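You operate a simulated robot arm through the tools that you are given. There is no shell and no other tool. Be economical: measure what you need, move in short steps, check, and stop when the job is done.

Carry out the task below with a simulated robot arm. There is one attempt and no reset: what you move stays moved.

TASK
Open the black case, lay the blue board in it, refit the lid and shut both clips.
Fine: the lid may wait on the grey cabinet; the other boards stay in the tray.

Only the result counts: the job must be done as asked and must still hold three seconds after the hand-in. Knocking over, shifting, dropping, spilling or breaking anything else fails it. A push-on lid holds only when it is set on centred and level and pressed home; a screw cap is set on level and turned clockwise until tight.

THE ROBOT
A 6-joint arm with a two-finger parallel gripper, fixed in place. Base frame: the origin is at the foot of the arm, x ahead of it, y to its left, z up; the work surface is at about z = 782. Lengths are in mm, angles in rad, forces in N, time in s.
With the tool pointing down near the work surface it reaches from about 260 to 680 mm from the base axis. Its first joint turns from -1.152 to 1.152 rad. Payload 2.9 kg.
The TCP is the grasp point between the finger pads, 30 mm short of the fingertips. In the tool frame z runs along the fingers and y along their closing line. Largest opening 110 mm; finger width 20, thickness 10; the body of the gripper, 48 by 112 mm, starts 55 mm behind the TCP.
Orientation is that of the tool frame in the base frame, as a unit quaternion [w, x, y, z]. With the fingers straight down and closing along the base's y, the tool's x points along the base's -x, its y along +y and its z along -z.

THE INTERFACE
- The arm moves only by the tool servo_tool. Its argument "plan" is a list of rows, each a list of 3 entries, a list of its own where there are three numbers: the turn, a rotation vector about the tool's x, y, z in rad, then the shift along the tool's x, y, z in mm, then the opening in per cent of the stroke, from 0 (shut) to 100 (fully open). In form: [[[wx, wy, wz], [dx, dy, dz], grip], ...]. A call has 1 to 8 rows; each row is the pose to reach, as a shift and turn from the pose commanded when the call began, along the tool's axes at that moment. Rows are played at 5 a second. More than 50 mm and 0.15 rad between two rows, or a gripper value outside its range, and nothing of the call is played. Where a pose cannot be reached the arm comes as near as it can. A force on the tool above 40 N (or 10 N above the force at the start of the call, whichever is more), or a blocked arm, ends the call early, and 0.2 s more pass. Each finger travels about 108 mm/s and halts on what it meets, pressing with about 42 N; the grip force reading is that of the motor and also rises with nothing between the fingers. The clock runs only during rows and for 0.2 s after the last one: add rows that repeat a pose to give the fingers time. The reply holds the time, the measured pose of the TCP, the force on the tool along the base axes, the opening and the grip force, in the units named above and with some noise, with the torque about the TCP (base axes, N m) and any sound that the robot's microphone picked up.
- Cameras (640 x 400 px; columns grow to the right, rows downward): "scene" is fixed at [90, 448, 1387.7]; the picture's right is [-0.61, -0.79, 0.00], its down [-0.44, 0.34, -0.83] and it looks along [0.66, -0.50, -0.56] (base axes); focal length 358 px, centre (320, 200). "wrist" rides on the gripper at [72, 17, -103] in the tool frame; the picture's right is [-0.23, 0.97, 0.00], its down [-0.76, -0.18, -0.62] and it looks along [-0.61, -0.14, 0.78] (tool axes); focal length 222 px, centre (320, 200). There is no depth. A picture from a camera that has moved, and an enlarged one, comes with that camera's place and axes in the base frame and with its lens.
- camera(camera): a new picture of that camera. The clock stands still meanwhile.
- enlarge(camera, box): a new picture of the part [left, top, right, bottom] of that camera's present view, enlarged. The clock stands still meanwhile.
- job_done(): hands the job in; it is judged then, once.

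Go step by step. Nothing tells you positions but the pictures and the camera data: compare them with the known pose of the tool, close in by small moves and look again before you grip or let go. The budget is 120 turns and 64 pictures, counting those below and the enlarged ones. Unless the task says otherwise, let go and move clear before handing in, and close with one line.

The tools are called as a command line: name --argument value ..., lists and objects as JSON in quotes. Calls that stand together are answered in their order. servo_tool: Moves the arm, as the interface text tells. Its arguments: {"type":"object","properties":{"plan":{"type":"array","items":{"type":"array"}}},"required":["plan"]} The other tools are called the same way: camera (camera) takes a picture; enlarge (camera, box) takes an enlarged picture of a part of a camera's view; job_done () hands the job in.

At the start:

```text
clock: 0.0
ee_pos: [449.1, -40.4, 1153.7]
ee_rot: [0.0, 0.001, 1.0, 0.0]
contact_force: [-0.7, -0.8, 0.3]
moment: [-0.04, -0.01, -0.01]
width: 110.1
gripper_force: 0.1
```

scene: 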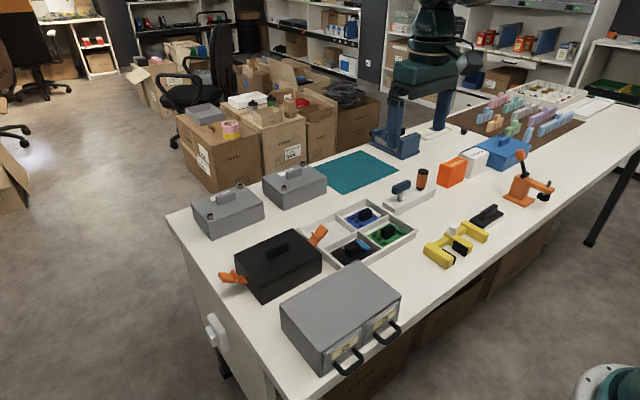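
wrist: 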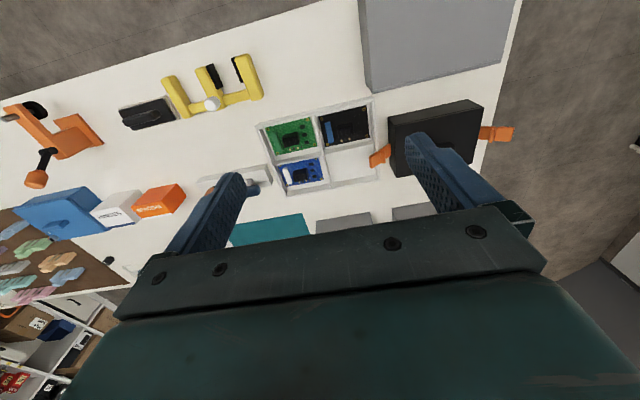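

I see the black case with two orange clips near the left end of the table, the four-cell tray beside it (blue board inside), and the grey cabinet in front. I'll look closer at these first.

enlarge --camera "scene" --box '[200, 190, 440, 340]'

enlarge --camera "wrist" --box '[240, 60, 560, 260]'

```text
2.67 times, centred on (320, 265) of scene
camera zoom: at [90.0, 448.0, 1387.7], right [-0.61, -0.79, 0.0], down [-0.44, 0.34, -0.83], along [0.66, -0.5, -0.56], focal length 954 px, centre (320, 27)
```

zoom: 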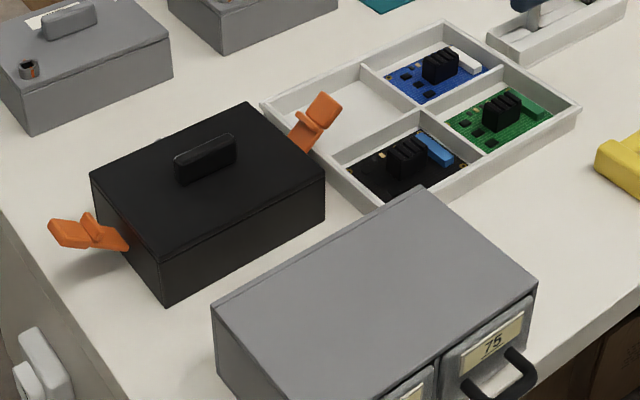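

```text
2.00 times, centred on (400, 160) of wrist
camera zoom: at [376.9, -23.7, 1257.6], right [0.23, 0.97, 0.0], down [0.76, -0.18, 0.62], along [0.61, -0.14, -0.78], focal length 444 px, centre (160, 280)
```

zoom: 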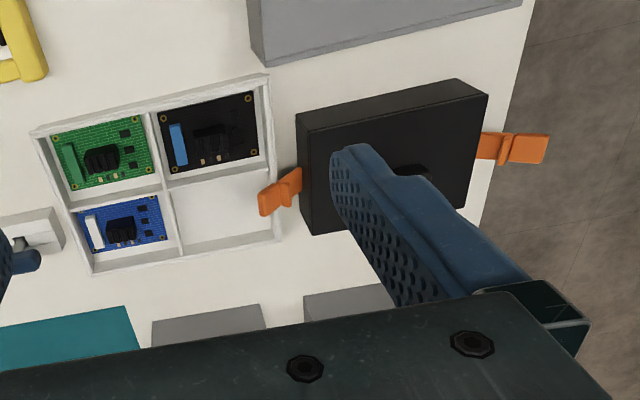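

The case is around (621,164), top z≈837, 118×157 mm, and the cabinet top is around (420,150), z≈869. I'll move the wrist camera over for a better look at the case and its clips.

servo_tool --plan '[[[0, 0, 0], [-8, 37, 16], 100], [[0, 0, 0], [-17, 74, 31], 100], [[0, 0, 0], [-25, 110, 47], 100], [[0, 0, 0], [-34, 147, 63], 100], [[0, 0, 0], [-42, 184, 78], 100], [[0, 0, 0], [-51, 220, 94], 100]]'

camera --camera "wrist"

```text
clock: 1.4
ee_pos: [499.0, 180.4, 1060.1]
ee_rot: [0.0, 0.001, 1.0, 0.0]
contact_force: [-0.6, -0.1, 0.2]
moment: [0.03, -0.04, -0.01]
width: 110.1
gripper_force: 0.1
```

```text
59 pictures are left
camera wrist: at [426.5, 197.3, 1164.7], right [0.23, 0.97, 0.0], down [0.76, -0.18, 0.62], along [0.61, -0.14, -0.78], focal length 222 px, centre (320, 200)
```

wrist: 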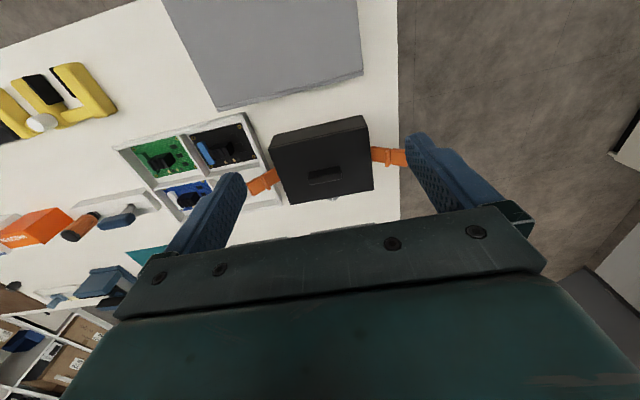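

enlarge --camera "wrist" --box '[230, 100, 422, 220]'

enlarge --camera "scene" --box '[210, 215, 338, 295]'

```text
3.33 times, centred on (326, 160) of wrist
camera zoom: at [426.5, 197.3, 1164.7], right [0.23, 0.97, 0.0], down [0.76, -0.18, 0.62], along [0.61, -0.14, -0.78], focal length 740 px, centre (300, 333)
```

zoom: 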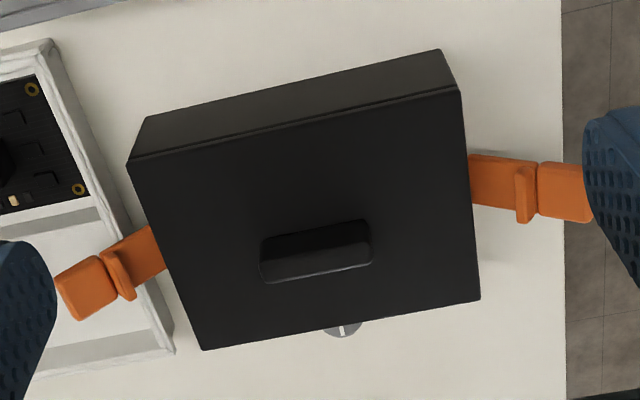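

```text
5.00 times, centred on (274, 255) of scene
camera zoom: at [90.0, 448.0, 1387.7], right [-0.61, -0.79, 0.0], down [-0.44, 0.34, -0.83], along [0.66, -0.5, -0.56], focal length 1789 px, centre (550, -75)
```

zoom: 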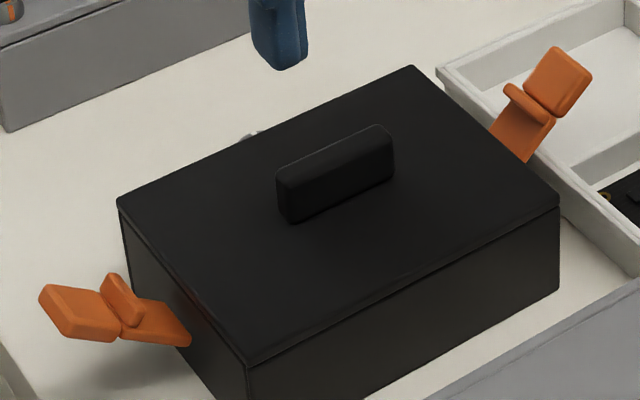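

The lid is a thin plate with a bar handle along y. Both clips are open, hinged low on the end walls. I'll turn the gripper 90° and go above the handle.

servo_tool --plan '[[[0, 0, 0.131], [-10, -1, 5], 60], [[0, 0, 0.262], [-20, -3, 10], 60], [[0, 0, 0.393], [-30, -4, 15], 60], [[0, 0, 0.524], [-40, -5, 20], 60], [[0, 0, 0.655], [-50, -7, 25], 60], [[0, 0, 0.7854], [-60, -8, 30], 60]]'

servo_tool --plan '[[[0, 0, 0.131], [-8, 6, 12], 60], [[0, 0, 0.262], [-16, 13, 24], 60], [[0, 0, 0.393], [-25, 19, 35], 60], [[0, 0, 0.524], [-33, 25, 47], 60], [[0, 0, 0.655], [-41, 32, 58], 60], [[0, 0, 0.7854], [-49.5, 38.2, 70], 60]]'

camera --camera "wrist"

enlarge --camera "scene" --box '[210, 195, 370, 295]'

```text
clock: 2.8
ee_pos: [560.2, 171.8, 1030.6]
ee_rot: [0.0, 0.384, 0.923, 0.0]
contact_force: [-0.4, -0.8, 0.8]
moment: [0.01, 0.01, -0.01]
width: 66.4
gripper_force: 0.2
```

```text
clock: 4.2
ee_pos: [624.7, 163.1, 959.3]
ee_rot: [0.0, 0.708, 0.706, 0.0]
contact_force: [0.7, -0.4, -0.3]
moment: [0.0, 0.0, -0.01]
width: 66.1
gripper_force: 0.0
```

```text
56 pictures are left
camera wrist: at [640.7, 235.2, 1062.4], right [0.97, -0.23, 0.0], down [-0.18, -0.76, 0.62], along [-0.14, -0.61, -0.78], focal length 222 px, centre (320, 200)
```

wrist: 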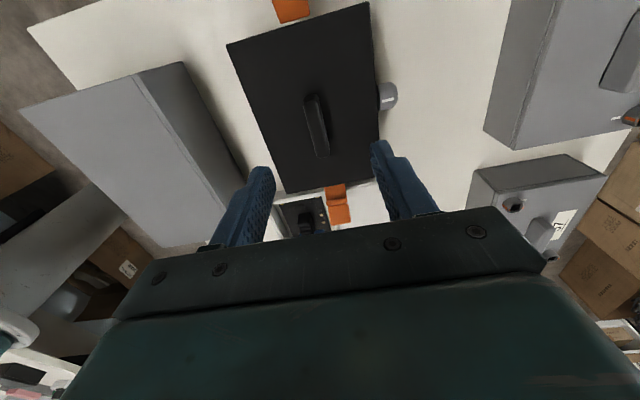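

```text
4.00 times, centred on (290, 245) of scene
camera zoom: at [90.0, 448.0, 1387.7], right [-0.61, -0.79, 0.0], down [-0.44, 0.34, -0.83], along [0.66, -0.5, -0.56], focal length 1431 px, centre (440, 20)
```

zoom: 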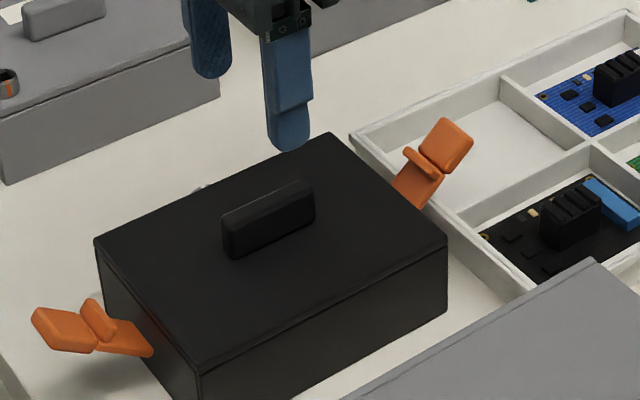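

Fingers straddle the handle in x. By the wrist picture the handle is near (620.5,159), so I'll centre and lower part way, then check.

servo_tool --plan '[[[0, 0, 0], [-3, -4.2, 30], 50], [[0, 0, 0], [-3, -4.2, 65], 40], [[0, 0, 0], [-3, -4.2, 69], 40]]'

camera --camera "wrist"

enlarge --camera "scene" --box '[210, 195, 370, 295]'

```text
clock: 5.0
ee_pos: [618.9, 160.2, 890.4]
ee_rot: [-0.001, 0.707, 0.707, 0.0]
contact_force: [-0.2, 0.4, 0.7]
moment: [0.03, -0.03, 0.02]
width: 43.8
gripper_force: 0.1
```

```text
54 pictures are left
camera wrist: at [635.7, 232.8, 994.1], right [0.97, -0.23, 0.0], down [-0.18, -0.76, 0.62], along [-0.14, -0.61, -0.78], focal length 222 px, centre (320, 200)
```

wrist: 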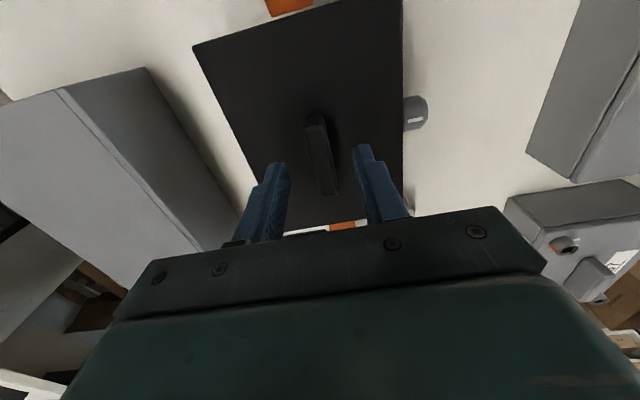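

```text
4.00 times, centred on (290, 245) of scene
camera zoom: at [90.0, 448.0, 1387.7], right [-0.61, -0.79, 0.0], down [-0.44, 0.34, -0.83], along [0.66, -0.5, -0.56], focal length 1431 px, centre (440, 20)
```

zoom: 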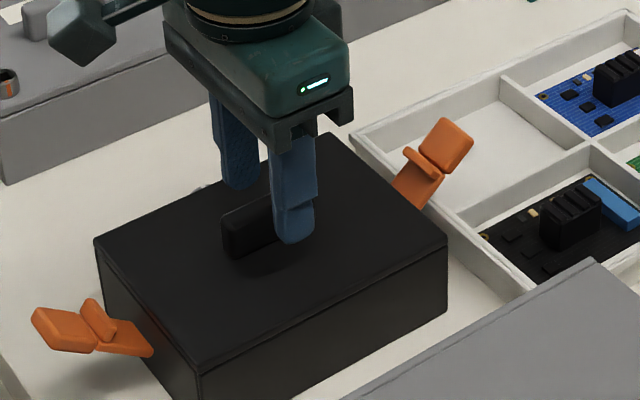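

The handle lies between the fingers, near y=160, x≈621. I'll go down to a tip height just above the lid and close.

servo_tool --plan '[[[0, 0, 0], [0, 2, 9], 40], [[0, 0, 0], [0, 2, 18], 40], [[0, 0, 0], [0, 2, 18], 0], [[0, 0, 0], [0, 2, 18], 0], [[0, 0, 0], [0, 2, 18], 0]]'

enlarge --camera "scene" --box '[210, 195, 370, 295]'

```text
clock: 6.2
ee_pos: [621.7, 161.6, 874.0]
ee_rot: [0.0, 0.707, 0.708, -0.001]
contact_force: [0.4, 0.2, 0.0]
moment: [0.12, -0.02, 0.01]
width: 12.9
gripper_force: 42.2
```

```text
4.00 times, centred on (290, 245) of scene
camera zoom: at [90.0, 448.0, 1387.7], right [-0.61, -0.79, 0.0], down [-0.44, 0.34, -0.83], along [0.66, -0.5, -0.56], focal length 1431 px, centre (440, 20)
```

zoom: 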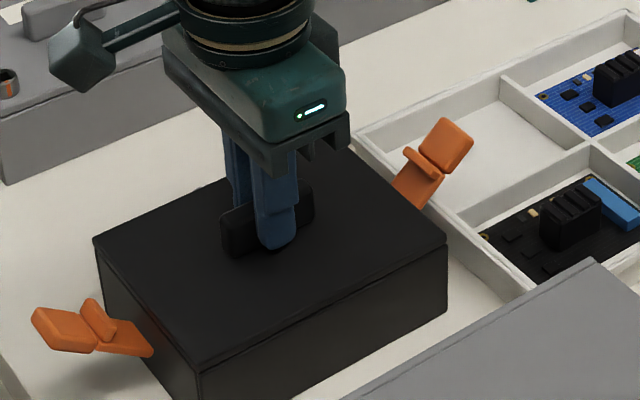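

Gripped (12.9 mm wide). I'll lift straight up a little and check the lid comes cleanly.

servo_tool --plan '[[[0, 0, 0], [0, 0, -4], 0], [[0, 0, 0], [0, 0, -10], 0], [[0, 0, 0], [0, 0, -25], 0], [[0, 0, 0], [0, 0, -50], 0], [[0, 0, 0], [0, 0, -80], 0], [[0, 0, 0], [0, 0, -100], 0]]'

enlarge --camera "scene" --box '[178, 165, 370, 285]'

```text
clock: 7.6
ee_pos: [618.3, 160.8, 974.0]
ee_rot: [-0.001, 0.707, 0.707, 0.0]
contact_force: [0.2, 0.6, -1.0]
moment: [-0.02, 0.01, -0.02]
width: 12.8
gripper_force: 41.7
```

```text
3.33 times, centred on (274, 225) of scene
camera zoom: at [90.0, 448.0, 1387.7], right [-0.61, -0.79, 0.0], down [-0.44, 0.34, -0.83], along [0.66, -0.5, -0.56], focal length 1193 px, centre (473, 117)
```

zoom: 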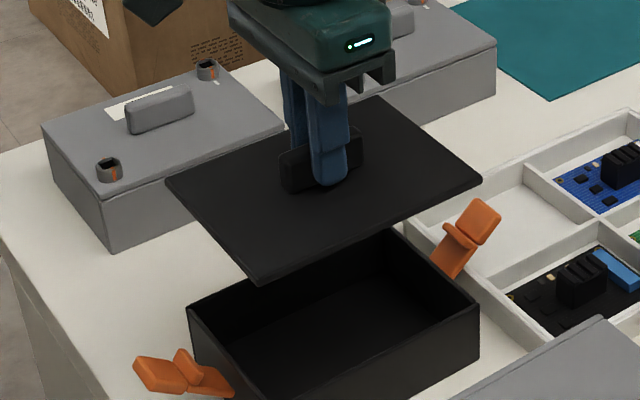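

The lid is a flat plate and comes off cleanly. I'll carry it above the cabinet.

servo_tool --plan '[[[0, 0, 0], [-2, -35, 0], 0], [[0, 0, 0], [-4, -75, 0], 0], [[0, 0, 0], [-7, -115, 0], 0], [[0, 0, 0], [-9, -155, 0], 0], [[0, 0, 0], [-11, -185, 0], 0], [[0, 0, 0], [-11, -201, 0], 0]]'

enlarge --camera "scene" --box '[200, 200, 456, 360]'

camera --camera "wrist"

```text
clock: 9.0
ee_pos: [418.6, 149.2, 972.9]
ee_rot: [0.0, 0.707, 0.707, 0.001]
contact_force: [-0.2, 0.2, -0.4]
moment: [0.01, 0.0, -0.04]
width: 13.1
gripper_force: 42.2
```

```text
2.50 times, centred on (328, 280) of scene
camera zoom: at [90.0, 448.0, 1387.7], right [-0.61, -0.79, 0.0], down [-0.44, 0.34, -0.83], along [0.66, -0.5, -0.56], focal length 894 px, centre (300, 0)
```

zoom: 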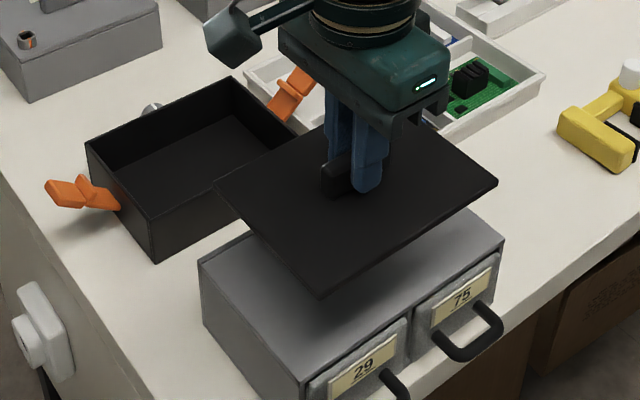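

```text
49 pictures are left
camera wrist: at [435.1, 220.9, 1076.1], right [0.97, -0.23, 0.0], down [-0.18, -0.76, 0.62], along [-0.14, -0.61, -0.78], focal length 222 px, centre (320, 200)
```

wrist: 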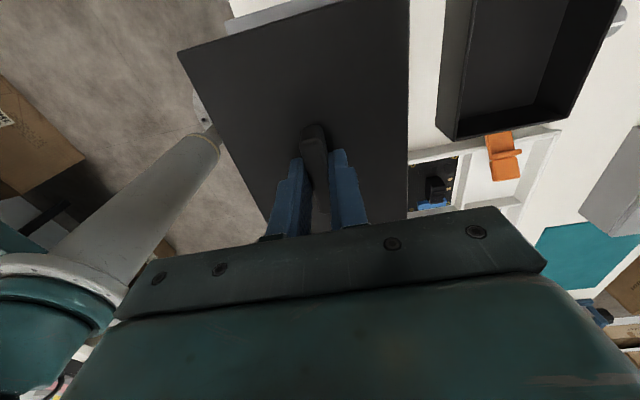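

The lid is centred above the cabinet. I'll lower it, approaching in small steps to feel contact.

servo_tool --plan '[[[0, 0, 0], [0, 0, 25], 0], [[0, 0, 0], [0, 0, 45], 0], [[0, 0, 0], [0, 0, 57], 0], [[0, 0, 0], [0, 0, 60], 0]]'

enlarge --camera "scene" --box '[250, 240, 410, 340]'

```text
clock: 10.0
ee_pos: [418.7, 149.4, 911.7]
ee_rot: [-0.001, 0.707, 0.707, -0.001]
contact_force: [-0.2, 0.1, 0.3]
moment: [0.0, 0.01, -0.01]
width: 12.8
gripper_force: 41.4
```

```text
4.00 times, centred on (330, 290) of scene
camera zoom: at [90.0, 448.1, 1387.7], right [-0.61, -0.79, 0.0], down [-0.44, 0.34, -0.83], along [0.66, -0.5, -0.56], focal length 1431 px, centre (280, -160)
```

zoom: 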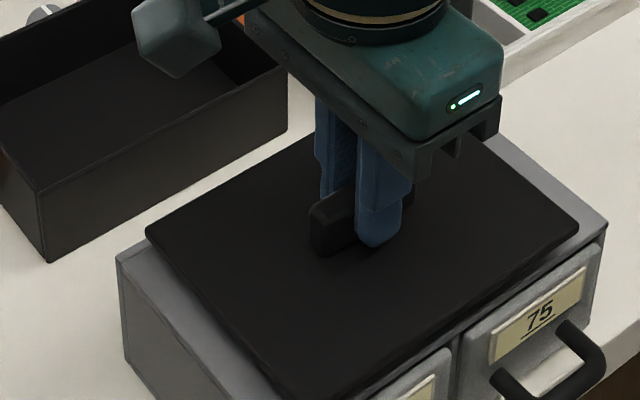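

Almost there; continuing down gently.

servo_tool --plan '[[[0, 0, 0], [0, 0, 2], 0], [[0, 0, 0], [0, 0, 4], 0], [[0, 0, 0], [0, 0, 5], 0]]'

enlarge --camera "scene" --box '[250, 260, 410, 360]'

```text
clock: 10.8
ee_pos: [419.9, 151.0, 907.0]
ee_rot: [0.0, 0.707, 0.707, 0.0]
contact_force: [-0.1, 0.1, -1.0]
moment: [0.01, 0.03, 0.01]
width: 12.8
gripper_force: 41.7
```

```text
4.00 times, centred on (330, 310) of scene
camera zoom: at [90.0, 448.0, 1387.7], right [-0.61, -0.79, 0.0], down [-0.44, 0.34, -0.83], along [0.66, -0.5, -0.56], focal length 1431 px, centre (280, -240)
```

zoom: 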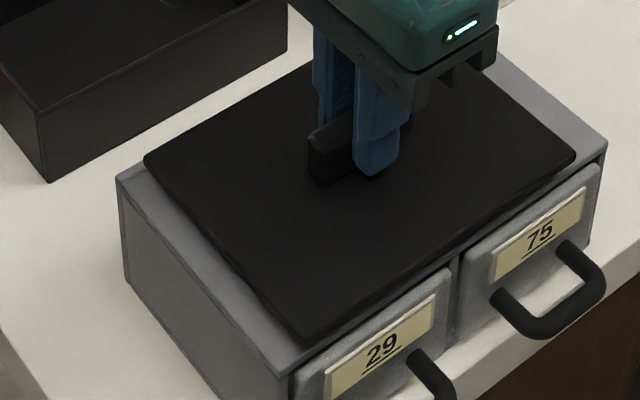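

servo_tool --plan '[[[0, 0, 0], [0, 0, 1], 0], [[0, 0, 0], [0, 0, 2], 0], [[0, 0, 0], [0, 0, 3], 0]]'

servo_tool --plan '[[[0, 0, 0], [0, 0, 1], 0], [[0, 0, 0], [0, 0, 2], 0], [[0, 0, 0], [0, 0, 3], 0]]'

```text
clock: 11.6
ee_pos: [418.1, 149.8, 903.7]
ee_rot: [-0.001, 0.707, 0.707, 0.001]
contact_force: [-0.8, -0.1, -1.0]
moment: [0.02, 0.0, -0.01]
width: 12.6
gripper_force: 42.1
```

```text
clock: 12.4
ee_pos: [419.7, 149.4, 903.4]
ee_rot: [0.001, 0.707, 0.707, 0.003]
contact_force: [-3.7, 1.5, 18.1]
moment: [-0.41, 0.22, -0.02]
width: 12.9
gripper_force: 42.0
```

Contact felt at TCP z≈903. I'll ease off 1.5 mm, open and rise.

servo_tool --plan '[[[0, 0, 0], [0, 0, -1.5], 0], [[0, 0, 0], [0, 0, -1.5], 30], [[0, 0, 0], [0, 0, -1.5], 30], [[0, 0, 0], [0, 0, -1.5], 30]]'

servo_tool --plan '[[[0, 0, 0], [0, 0, -10], 30], [[0, 0, 0], [0, 0, -40], 30], [[0, 0, 0], [0, 0, -88], 30], [[0, 0, 0], [0, 0, -120], 30]]'

camera --camera "scene"

camera --camera "wrist"

```text
clock: 13.4
ee_pos: [419.3, 149.3, 904.1]
ee_rot: [0.001, 0.707, 0.707, -0.001]
contact_force: [-0.6, 0.2, -0.9]
moment: [-0.01, 0.0, -0.01]
width: 32.8
gripper_force: 0.0
```

```text
clock: 14.4
ee_pos: [417.3, 148.5, 1024.3]
ee_rot: [0.0, 0.708, 0.707, 0.001]
contact_force: [-1.1, -0.4, 0.8]
moment: [-0.02, -0.01, 0.0]
width: 32.9
gripper_force: 0.1
```

```text
46 pictures are left
```

scene: 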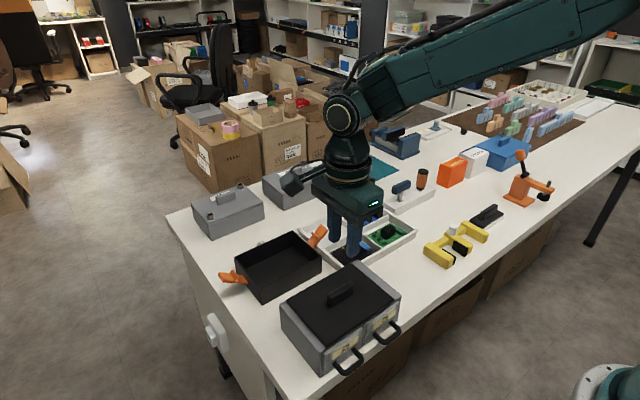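

```text
45 pictures are left
camera wrist: at [435.0, 220.3, 1127.3], right [0.97, -0.23, 0.0], down [-0.18, -0.76, 0.62], along [-0.14, -0.61, -0.78], focal length 222 px, centre (320, 200)
```

wrist: 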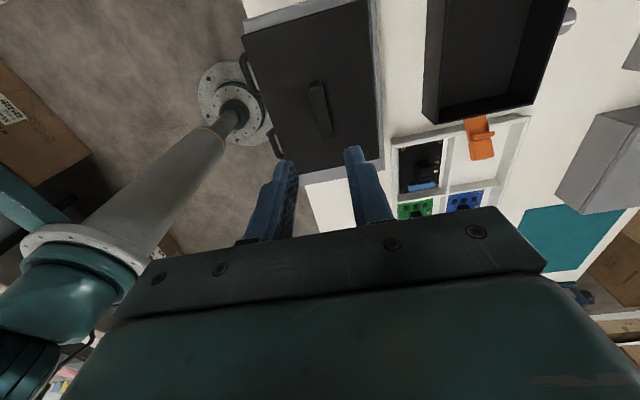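

The lid rests well on the cabinet. Now over to the blue board near (648,-125) for a close look.

servo_tool --plan '[[[0, 0, 0], [-34, 27, 0], 40], [[0, 0, 0], [-68, 55, 0], 40], [[0, 0, 0], [-103, 83, 5], 40], [[0, 0, 0], [-137, 111, 15], 40], [[0, 0, 0], [-171, 139, 30], 40], [[0, 0, 0], [-205, 167, 45], 40], [[0, 0, 0], [-240, 195, 60], 40], [[0, 0, 0], [-274, 222, 70], 40]]'

camera --camera "wrist"

enlarge --camera "scene" --box '[310, 170, 438, 250]'

```text
clock: 16.2
ee_pos: [638.8, -124.5, 956.5]
ee_rot: [-0.001, 0.707, 0.707, -0.001]
contact_force: [0.2, 0.0, -0.5]
moment: [0.02, 0.0, 0.0]
width: 44.0
gripper_force: 0.0
```

```text
44 pictures are left
camera wrist: at [655.9, -52.5, 1059.6], right [0.97, -0.23, 0.0], down [-0.18, -0.76, 0.62], along [-0.14, -0.61, -0.78], focal length 222 px, centre (320, 200)
```

wrist: 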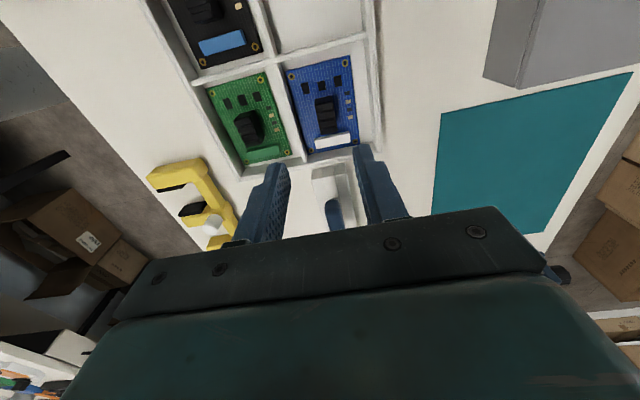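

```text
5.00 times, centred on (374, 210) of scene
camera zoom: at [89.9, 448.1, 1387.7], right [-0.61, -0.79, 0.0], down [-0.44, 0.34, -0.83], along [0.66, -0.5, -0.56], focal length 1789 px, centre (50, 150)
```

zoom: 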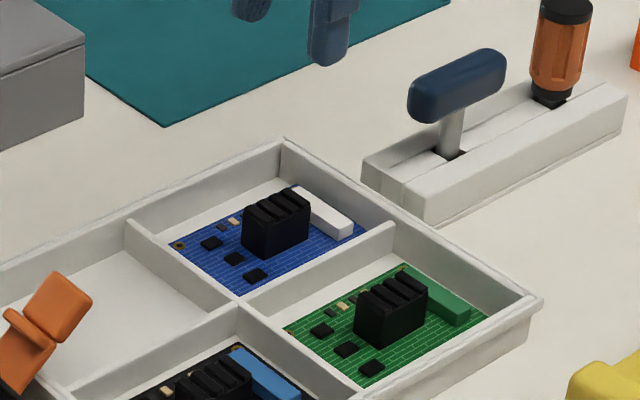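

enlarge --camera "wrist" --box '[264, 40, 392, 120]'

enlarge --camera "scene" --box '[338, 198, 402, 238]'

enlarge --camera "wrist" --box '[264, 100, 392, 180]'

```text
5.00 times, centred on (328, 80) of wrist
camera zoom: at [655.9, -52.5, 1059.6], right [0.97, -0.23, 0.0], down [-0.18, -0.76, 0.62], along [-0.14, -0.61, -0.78], focal length 1111 px, centre (280, 800)
```

zoom: 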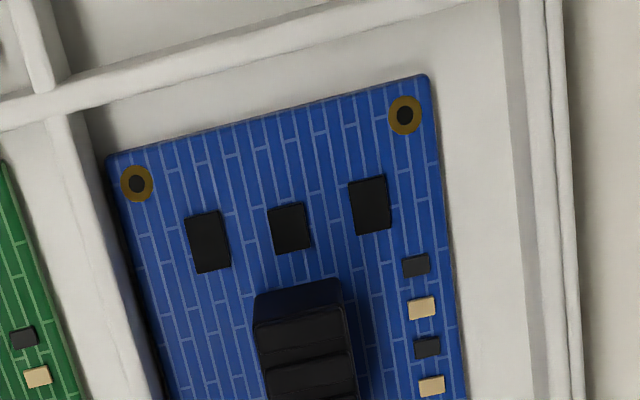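

```text
10.00 times, centred on (370, 218) of scene
camera zoom: at [89.9, 448.1, 1387.7], right [-0.61, -0.79, 0.0], down [-0.44, 0.34, -0.83], along [0.66, -0.5, -0.56], focal length 3578 px, centre (-180, 20)
```

zoom: 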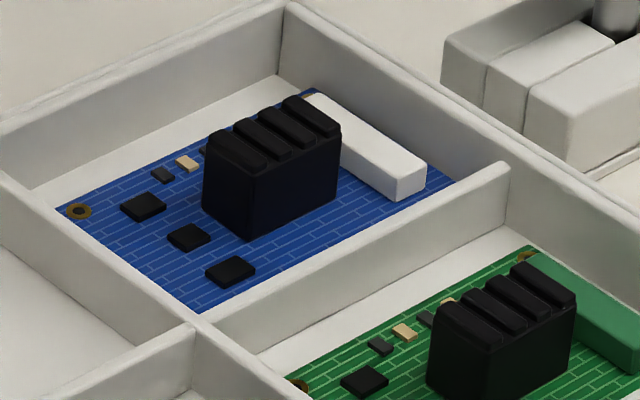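

```text
5.00 times, centred on (328, 140) of wrist
camera zoom: at [655.9, -52.5, 1059.6], right [0.97, -0.23, 0.0], down [-0.18, -0.76, 0.62], along [-0.14, -0.61, -0.78], focal length 1111 px, centre (280, 500)
```

zoom: 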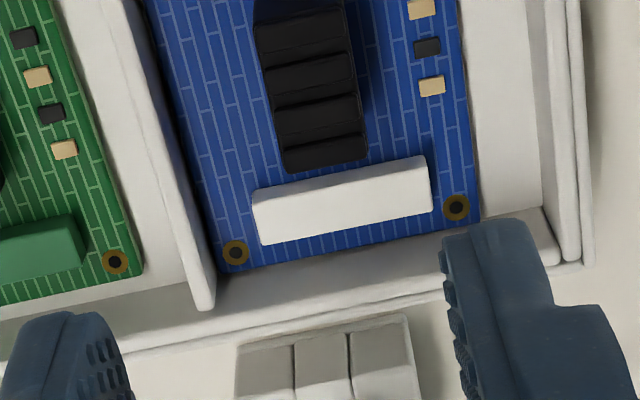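

The heatsink is about 20 mm wide (x) and 30 mm long (y) on the board, centred near (645,-137), so the current finger direction suits. I'll centre above it, lower part way and look.

servo_tool --plan '[[[0, 0, 0], [-6, 3, 20], 40], [[0, 0, 0], [-12.5, 6, 45], 40], [[0, 0, 0], [-12.5, 6, 75], 36], [[0, 0, 0], [-12.5, 6, 85], 36], [[0, 0, 0], [-12.5, 6, 85], 36]]'

enlarge --camera "wrist" --box '[200, 40, 456, 200]'

enlarge --camera "scene" --box '[322, 178, 418, 238]'

```text
clock: 17.4
ee_pos: [646.9, -136.2, 869.1]
ee_rot: [0.0, 0.707, 0.707, 0.0]
contact_force: [-0.1, 0.3, 0.5]
moment: [-0.02, 0.02, 0.01]
width: 39.5
gripper_force: 0.1
```

```text
2.50 times, centred on (328, 120) of wrist
camera zoom: at [664.8, -64.7, 971.8], right [0.97, -0.23, 0.0], down [-0.18, -0.76, 0.62], along [-0.14, -0.61, -0.78], focal length 555 px, centre (300, 400)
```

zoom: 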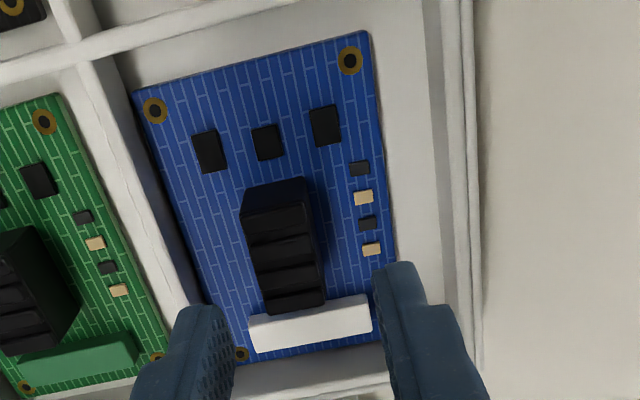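

```text
6.67 times, centred on (370, 208) of scene
camera zoom: at [90.0, 448.0, 1387.7], right [-0.61, -0.79, 0.0], down [-0.44, 0.34, -0.83], along [0.66, -0.5, -0.56], focal length 2385 px, centre (-13, 147)
```

zoom: 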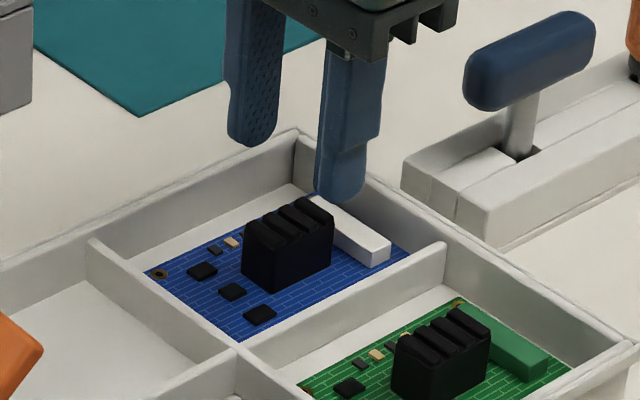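

Heatsink top centre is (644,-135). I'll correct slightly, narrow the fingers to 33 mm and lower around it.

servo_tool --plan '[[[0, 0, 0], [1, -3, 0], 30], [[0, 0, 0], [1, -3, 15], 30], [[0, 0, 0], [1, -3, 28], 30], [[0, 0, 0], [1, -3, 28], 30]]'

enlarge --camera "wrist" --box '[200, 60, 456, 220]'

enlarge --camera "scene" --box '[322, 178, 418, 238]'

```text
clock: 18.4
ee_pos: [643.8, -135.1, 840.7]
ee_rot: [0.0, 0.707, 0.707, 0.0]
contact_force: [0.7, 0.3, -0.3]
moment: [0.02, 0.0, 0.04]
width: 32.9
gripper_force: 0.2
```

```text
2.50 times, centred on (328, 140) of wrist
camera zoom: at [660.8, -63.2, 943.5], right [0.97, -0.23, 0.0], down [-0.18, -0.76, 0.62], along [-0.14, -0.61, -0.78], focal length 555 px, centre (300, 350)
```

zoom: 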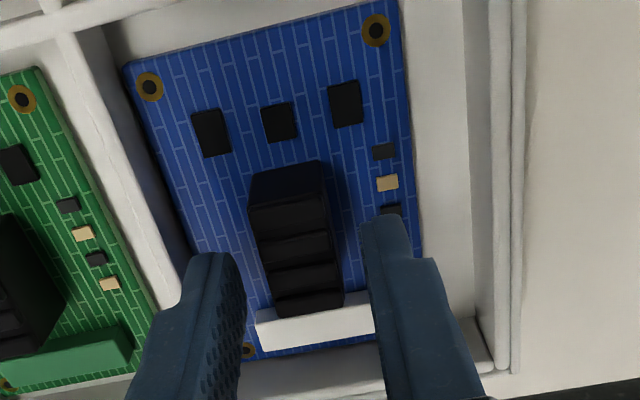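

```text
6.67 times, centred on (370, 208) of scene
camera zoom: at [90.0, 448.0, 1387.7], right [-0.61, -0.79, 0.0], down [-0.44, 0.34, -0.83], along [0.66, -0.5, -0.56], focal length 2385 px, centre (-13, 147)
```

zoom: 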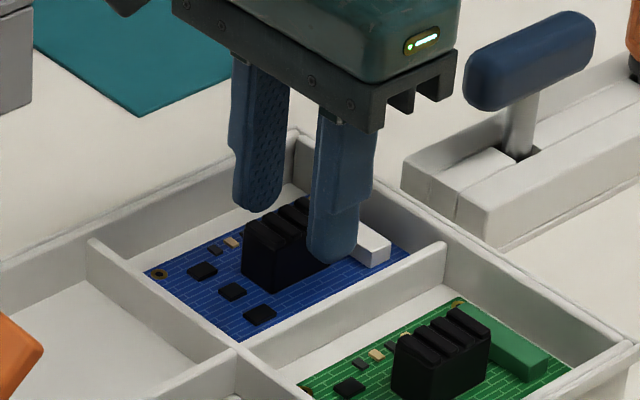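

Well aligned. Lowering the rest and closing on the heatsink.

servo_tool --plan '[[[0, 0, 0], [0, 0, 7], 30], [[0, 0, 0], [0, 0, 13], 30], [[0, 0, 0], [0, 0, 13], 0], [[0, 0, 0], [0, 0, 13], 0], [[0, 0, 0], [0, 0, 13], 0]]'

```text
clock: 19.6
ee_pos: [643.6, -133.7, 826.3]
ee_rot: [0.0, 0.707, 0.707, 0.0]
contact_force: [0.3, 0.7, 0.6]
moment: [0.02, -0.02, -0.02]
width: 18.9
gripper_force: 41.7
```

Gripped at 18.9 mm. Lifting straight out and checking.

servo_tool --plan '[[[0, 0, 0], [0, 0, -5], 0], [[0, 0, 0], [0, 0, -15], 0], [[0, 0, 0], [0, 0, -35], 0], [[0, 0, 0], [0, 0, -65], 0], [[0, 0, 0], [0, 0, -100], 0], [[0, 0, 0], [0, 0, -120], 0]]'

camera --camera "wrist"

enlarge --camera "scene" --box '[210, 125, 450, 275]'

```text
clock: 21.0
ee_pos: [641.6, -137.6, 947.9]
ee_rot: [0.0, 0.707, 0.707, 0.0]
contact_force: [-0.8, -0.3, -1.2]
moment: [0.03, 0.03, 0.01]
width: 19.2
gripper_force: 41.8
```

```text
35 pictures are left
camera wrist: at [659.7, -64.2, 1050.4], right [0.97, -0.23, 0.0], down [-0.18, -0.76, 0.62], along [-0.14, -0.61, -0.78], focal length 222 px, centre (320, 200)
```

wrist: 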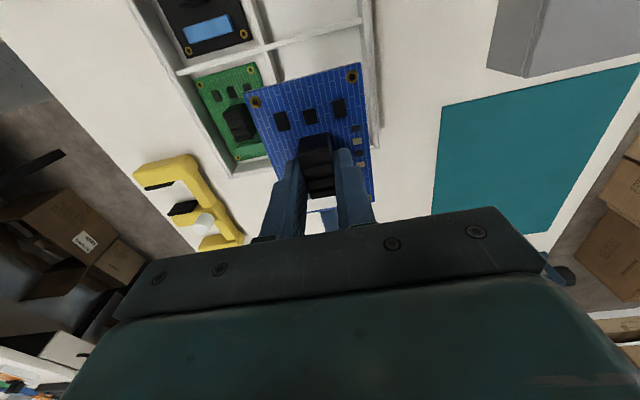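

```text
2.67 times, centred on (330, 200) of scene
camera zoom: at [90.0, 448.0, 1387.7], right [-0.61, -0.79, 0.0], down [-0.44, 0.34, -0.83], along [0.66, -0.5, -0.56], focal length 954 px, centre (293, 200)
```

zoom: 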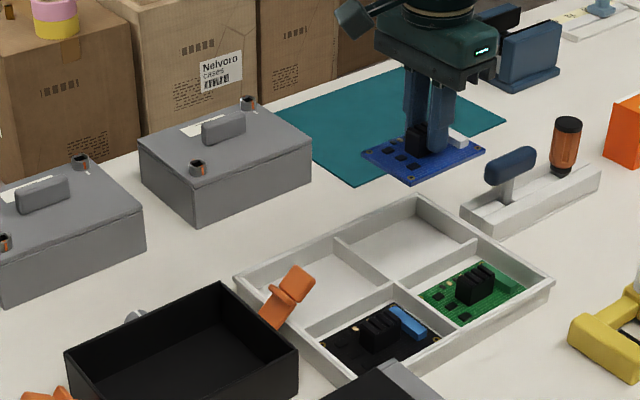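

The board is held level. I'll carry it over the open case at about (621,162).

servo_tool --plan '[[[0, 0, 0], [30, -3, 0], 0], [[0, 0, 0], [72, -6, 0], 0], [[0, 0, 0], [115, -9, 0], 0], [[0, 0, 0], [158, -12, 0], 0], [[0, 0, 0], [201, -15, 0], 0], [[0, 0, 0], [244, -19, 0], 0], [[0, 0, 0], [280, -22, 0], 0], [[0, 0, 0], [298, -22.9, 0], 0]]'

servo_tool --plan '[[[0, 0, 0], [0, 0, 20], 0], [[0, 0, 0], [0, 0, 45], 0], [[0, 0, 0], [0, 0, 50], 0]]'

camera --camera "wrist"

enlarge --camera "scene" --box '[210, 190, 370, 290]'

```text
clock: 22.8
ee_pos: [619.3, 163.5, 946.9]
ee_rot: [-0.001, 0.707, 0.707, 0.001]
contact_force: [-0.7, 0.0, -1.1]
moment: [0.01, -0.03, 0.0]
width: 19.0
gripper_force: 41.6
```

```text
clock: 23.6
ee_pos: [620.4, 164.2, 896.1]
ee_rot: [0.0, 0.707, 0.707, 0.0]
contact_force: [0.0, -0.1, -1.5]
moment: [-0.03, -0.01, 0.0]
width: 19.3
gripper_force: 42.2
```

```text
33 pictures are left
camera wrist: at [637.2, 235.1, 1000.1], right [0.97, -0.23, 0.0], down [-0.18, -0.76, 0.62], along [-0.14, -0.61, -0.78], focal length 222 px, centre (320, 200)
```

wrist: 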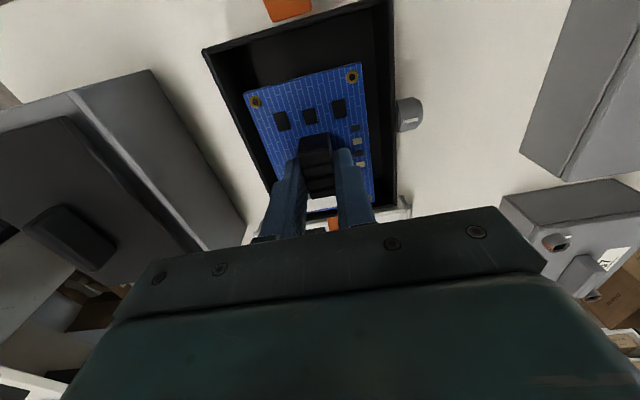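

```text
4.00 times, centred on (290, 240) of scene
camera zoom: at [90.0, 448.1, 1387.7], right [-0.61, -0.79, 0.0], down [-0.44, 0.34, -0.83], along [0.66, -0.5, -0.56], focal length 1431 px, centre (440, 40)
```

zoom: 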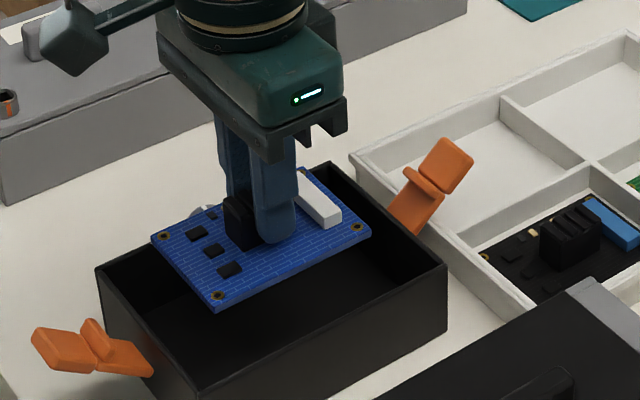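

The board is level and central over the case opening. Lowering it in.

servo_tool --plan '[[[0, 0, 0], [0, 0, 20], 0], [[0, 0, 0], [0, 0, 40], 0], [[0, 0, 0], [0, 0, 55], 0], [[0, 0, 0], [0, 0, 62], 0], [[0, 0, 0], [0, 0, 65], 0]]'

servo_tool --plan '[[[0, 0, 0], [0, 0, 1], 0], [[0, 0, 0], [0, 0, 2], 0], [[0, 0, 0], [0, 0, 3], 0]]'

enlarge --camera "scene" --box '[210, 190, 370, 290]'

```text
clock: 24.8
ee_pos: [620.6, 162.1, 831.8]
ee_rot: [0.0, 0.707, 0.707, 0.0]
contact_force: [0.0, 0.1, -0.2]
moment: [0.0, 0.03, 0.03]
width: 18.8
gripper_force: 42.3
```

```text
clock: 25.6
ee_pos: [620.6, 161.5, 828.3]
ee_rot: [0.0, 0.707, 0.707, 0.001]
contact_force: [-0.1, 0.1, -0.9]
moment: [0.02, 0.02, -0.02]
width: 19.0
gripper_force: 41.6
```

```text
4.00 times, centred on (290, 240) of scene
camera zoom: at [90.0, 448.1, 1387.7], right [-0.61, -0.79, 0.0], down [-0.44, 0.34, -0.83], along [0.66, -0.5, -0.56], focal length 1431 px, centre (440, 40)
```

zoom: 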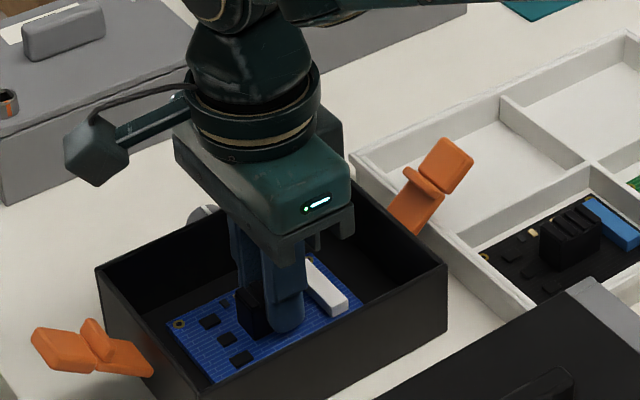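

Nearly on the floor; small steps until contact.

servo_tool --plan '[[[0, 0, 0], [0, 0, 1], 0], [[0, 0, 0], [0, 0, 2], 0]]'

servo_tool --plan '[[[0, 0, 0], [0, 0, 1], 0], [[0, 0, 0], [0, 0, 1.5], 0]]'

```text
clock: 26.2
ee_pos: [620.3, 160.9, 827.2]
ee_rot: [0.001, 0.707, 0.707, 0.0]
contact_force: [0.3, 0.7, -0.1]
moment: [0.01, -0.03, -0.01]
width: 19.1
gripper_force: 42.0
```

```text
clock: 26.8
ee_pos: [622.9, 162.2, 826.3]
ee_rot: [0.001, 0.707, 0.707, 0.0]
contact_force: [-1.9, -2.8, 10.7]
moment: [-0.11, 0.19, 0.0]
width: 19.2
gripper_force: 41.9
```

Contact. Ease, release, and rise.

servo_tool --plan '[[[0, 0, 0], [0, 0, -0.8], 0], [[0, 0, 0], [0, 0, -0.8], 30], [[0, 0, 0], [0, 0, -0.8], 30], [[0, 0, 0], [0, 0, -12], 30], [[0, 0, 0], [0, 0, -45], 30], [[0, 0, 0], [0, 0, -90], 30], [[0, 0, 0], [0, 0, -120], 30]]'

enlarge --camera "scene" --box '[210, 190, 370, 290]'

enlarge --camera "wrist" --box '[160, 0, 480, 200]'

```text
clock: 28.4
ee_pos: [620.3, 163.0, 947.7]
ee_rot: [0.0, 0.707, 0.707, 0.0]
contact_force: [0.1, -0.1, -0.8]
moment: [-0.01, 0.02, -0.02]
width: 32.8
gripper_force: 0.1
```

```text
4.00 times, centred on (290, 240) of scene
camera zoom: at [90.0, 448.0, 1387.7], right [-0.61, -0.79, 0.0], down [-0.44, 0.34, -0.83], along [0.66, -0.5, -0.56], focal length 1431 px, centre (440, 40)
```

zoom: 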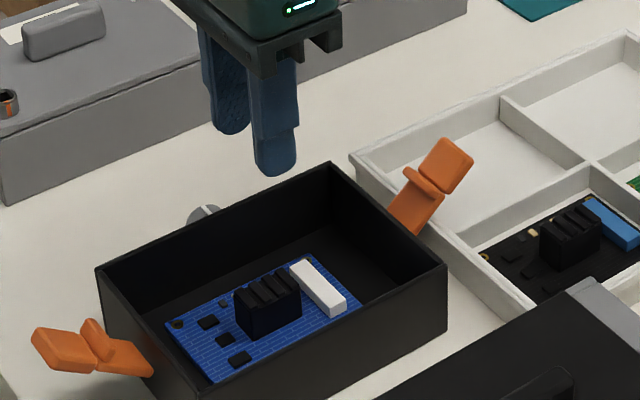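

```text
2.00 times, centred on (320, 100) of wrist
camera zoom: at [637.3, 235.8, 1050.5], right [0.97, -0.23, 0.0], down [-0.18, -0.76, 0.62], along [-0.14, -0.61, -0.78], focal length 444 px, centre (320, 400)
```

zoom: 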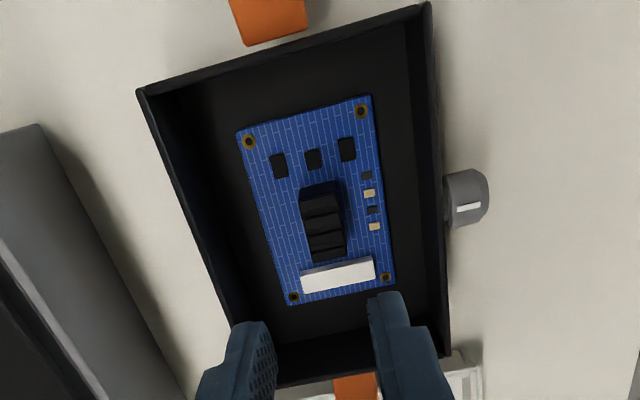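

The board lies flat in the case. Now back to the lid on the cabinet.

servo_tool --plan '[[[0, 0, 0], [0, -20, -40], 35], [[0, 0, 0], [-3, -60, -60], 35], [[0, 0, 0], [-6, -105, -77], 35], [[0, 0, 0], [-9, -150, -77], 35], [[0, 0, 0], [-12.5, -185, -65], 35], [[0, 0, 0], [-12.5, -202.1, -35], 35], [[0, 0, 0], [-12.5, -202.1, 10], 35], [[0, 0, 0], [-12.5, -202.1, 15], 35]]'

enlarge --camera "wrist" --box '[160, 40, 480, 240]'

```text
clock: 30.2
ee_pos: [416.8, 149.2, 931.4]
ee_rot: [0.0, 0.707, 0.707, -0.001]
contact_force: [0.4, 0.0, -0.1]
moment: [-0.03, -0.01, 0.0]
width: 38.6
gripper_force: 0.0
```

```text
2.00 times, centred on (320, 140) of wrist
camera zoom: at [434.0, 221.8, 1034.4], right [0.97, -0.23, 0.0], down [-0.18, -0.76, 0.62], along [-0.14, -0.61, -0.78], focal length 444 px, centre (320, 320)
```

zoom: 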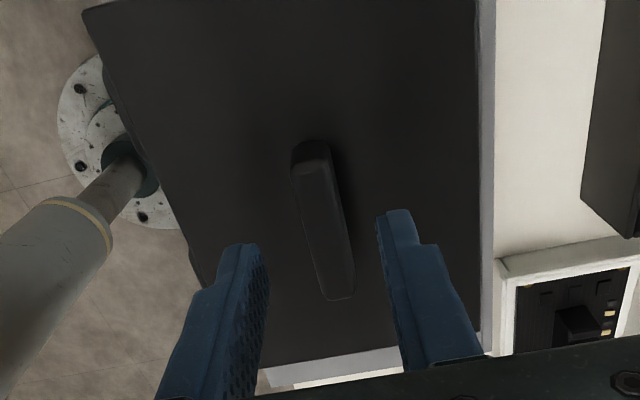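

Fingers straddle the handle correctly. Lower, grip, lift.

servo_tool --plan '[[[0, 0, 0], [0, 0, 15], 35], [[0, 0, 0], [0, 0, 27.5], 35], [[0, 0, 0], [0, 0, 27.5], 0], [[0, 0, 0], [0, 0, 27.5], 0], [[0, 0, 0], [0, 0, 27.5], 0]]'

servo_tool --plan '[[[0, 0, 0], [0, 0, -5], 0], [[0, 0, 0], [0, 0, -20], 0], [[0, 0, 0], [0, 0, -50], 0], [[0, 0, 0], [0, 0, -70], 0]]'

```text
clock: 31.4
ee_pos: [417.0, 150.0, 902.1]
ee_rot: [0.001, 0.707, 0.707, 0.0]
contact_force: [0.3, 0.8, 0.6]
moment: [0.06, 0.03, -0.03]
width: 12.9
gripper_force: 41.3
```

```text
clock: 32.4
ee_pos: [415.6, 150.5, 973.9]
ee_rot: [0.001, 0.707, 0.707, 0.0]
contact_force: [-0.6, -0.1, -1.4]
moment: [-0.01, 0.01, 0.02]
width: 13.0
gripper_force: 42.1
```

Lid in hand; carrying back over the case.

servo_tool --plan '[[[0, 0, 0], [2, 20, 0], 0], [[0, 0, 0], [4, 60, 0], 0], [[0, 0, 0], [6, 105, 0], 0], [[0, 0, 0], [8, 150, 0], 0], [[0, 0, 0], [10, 185, 0], 0], [[0, 0, 0], [11, 201, 0], 0], [[0, 0, 0], [11, 201, 40], 0], [[0, 0, 0], [11, 201, 80], 0]]'

servo_tool --plan '[[[0, 0, 0], [0, 0, 5], 0], [[0, 0, 0], [0, 0, 9], 0], [[0, 0, 0], [0, 0, 9], 0]]'

enlarge --camera "scene" --box '[210, 205, 370, 305]'

enlarge --camera "wrist" --box '[160, 0, 480, 200]'

```text
clock: 34.2
ee_pos: [617.8, 164.5, 893.3]
ee_rot: [0.0, 0.707, 0.707, 0.0]
contact_force: [0.1, 0.5, -0.9]
moment: [0.0, 0.0, 0.02]
width: 13.0
gripper_force: 41.7
```

```text
clock: 35.0
ee_pos: [619.1, 161.7, 883.1]
ee_rot: [-0.001, 0.707, 0.707, 0.0]
contact_force: [0.2, -1.0, -0.4]
moment: [-0.02, 0.01, 0.0]
width: 12.7
gripper_force: 41.7
```

```text
4.00 times, centred on (290, 255) of scene
camera zoom: at [90.0, 448.0, 1387.7], right [-0.61, -0.79, 0.0], down [-0.44, 0.34, -0.83], along [0.66, -0.5, -0.56], focal length 1431 px, centre (440, -20)
```

zoom: 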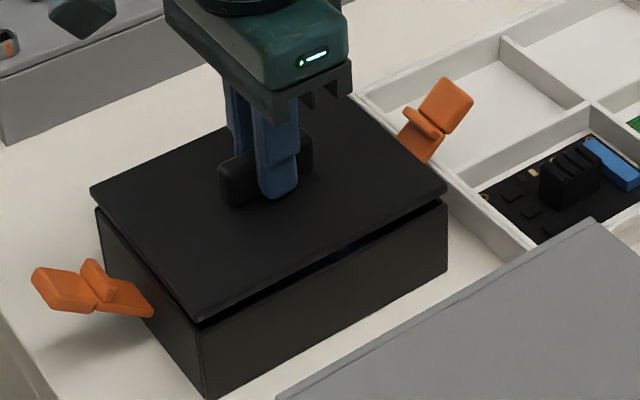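

```text
2.00 times, centred on (320, 100) of wrist
camera zoom: at [635.8, 233.9, 987.0], right [0.97, -0.23, 0.0], down [-0.18, -0.76, 0.62], along [-0.14, -0.61, -0.78], focal length 444 px, centre (320, 400)
```

zoom: 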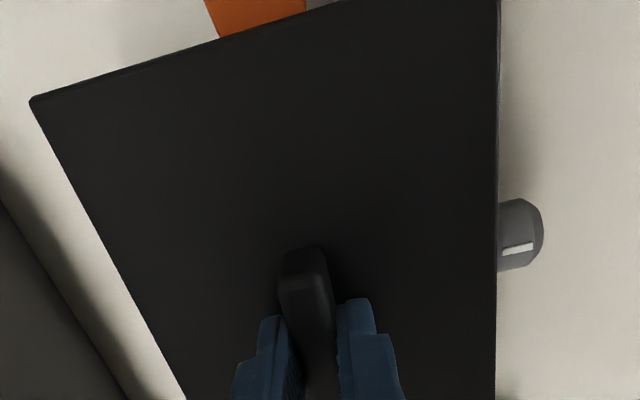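

The lid sits right above the rim and aligned. Lowering gently to contact.

servo_tool --plan '[[[0, 0, 0], [0, 0, 3], 0], [[0, 0, 0], [0, 0, 6], 0], [[0, 0, 0], [0, 0, 8], 0]]'

servo_tool --plan '[[[0, 0, 0], [0, 0, 1], 0], [[0, 0, 0], [0, 0, 2.5], 0]]'

enlarge --camera "scene" --box '[210, 205, 370, 305]'

```text
clock: 35.8
ee_pos: [620.4, 160.5, 877.1]
ee_rot: [0.0, 0.707, 0.707, 0.0]
contact_force: [0.0, 0.5, -0.9]
moment: [-0.03, 0.0, -0.01]
width: 12.7
gripper_force: 42.7
```

```text
clock: 36.4
ee_pos: [619.5, 160.2, 874.4]
ee_rot: [0.0, 0.707, 0.707, 0.001]
contact_force: [0.6, 0.0, -1.6]
moment: [0.04, 0.01, 0.01]
width: 12.9
gripper_force: 42.3
```

```text
4.00 times, centred on (290, 255) of scene
camera zoom: at [90.0, 448.1, 1387.7], right [-0.61, -0.79, 0.0], down [-0.44, 0.34, -0.83], along [0.66, -0.5, -0.56], focal length 1431 px, centre (440, -20)
```

zoom: 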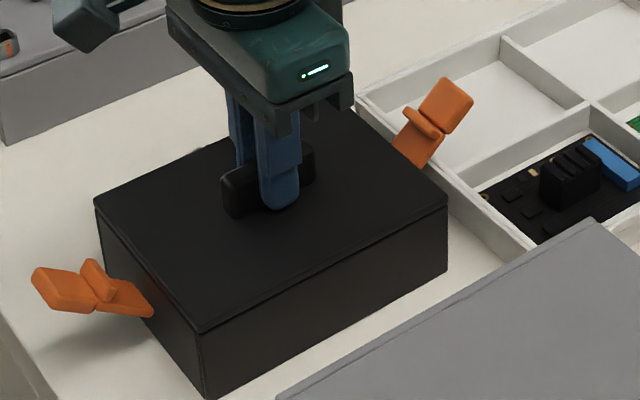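

The lid corners match the original seated position. I'll press a little to confirm it's home.

servo_tool --plan '[[[0, 0, 0], [0, 0, 1], 0], [[0, 0, 0], [0, 0, 2], 0]]'

```text
clock: 37.0
ee_pos: [619.7, 161.2, 874.0]
ee_rot: [0.001, 0.708, 0.707, 0.001]
contact_force: [-2.7, -3.4, 13.2]
moment: [-0.29, 0.21, 0.03]
width: 12.9
gripper_force: 41.9
```

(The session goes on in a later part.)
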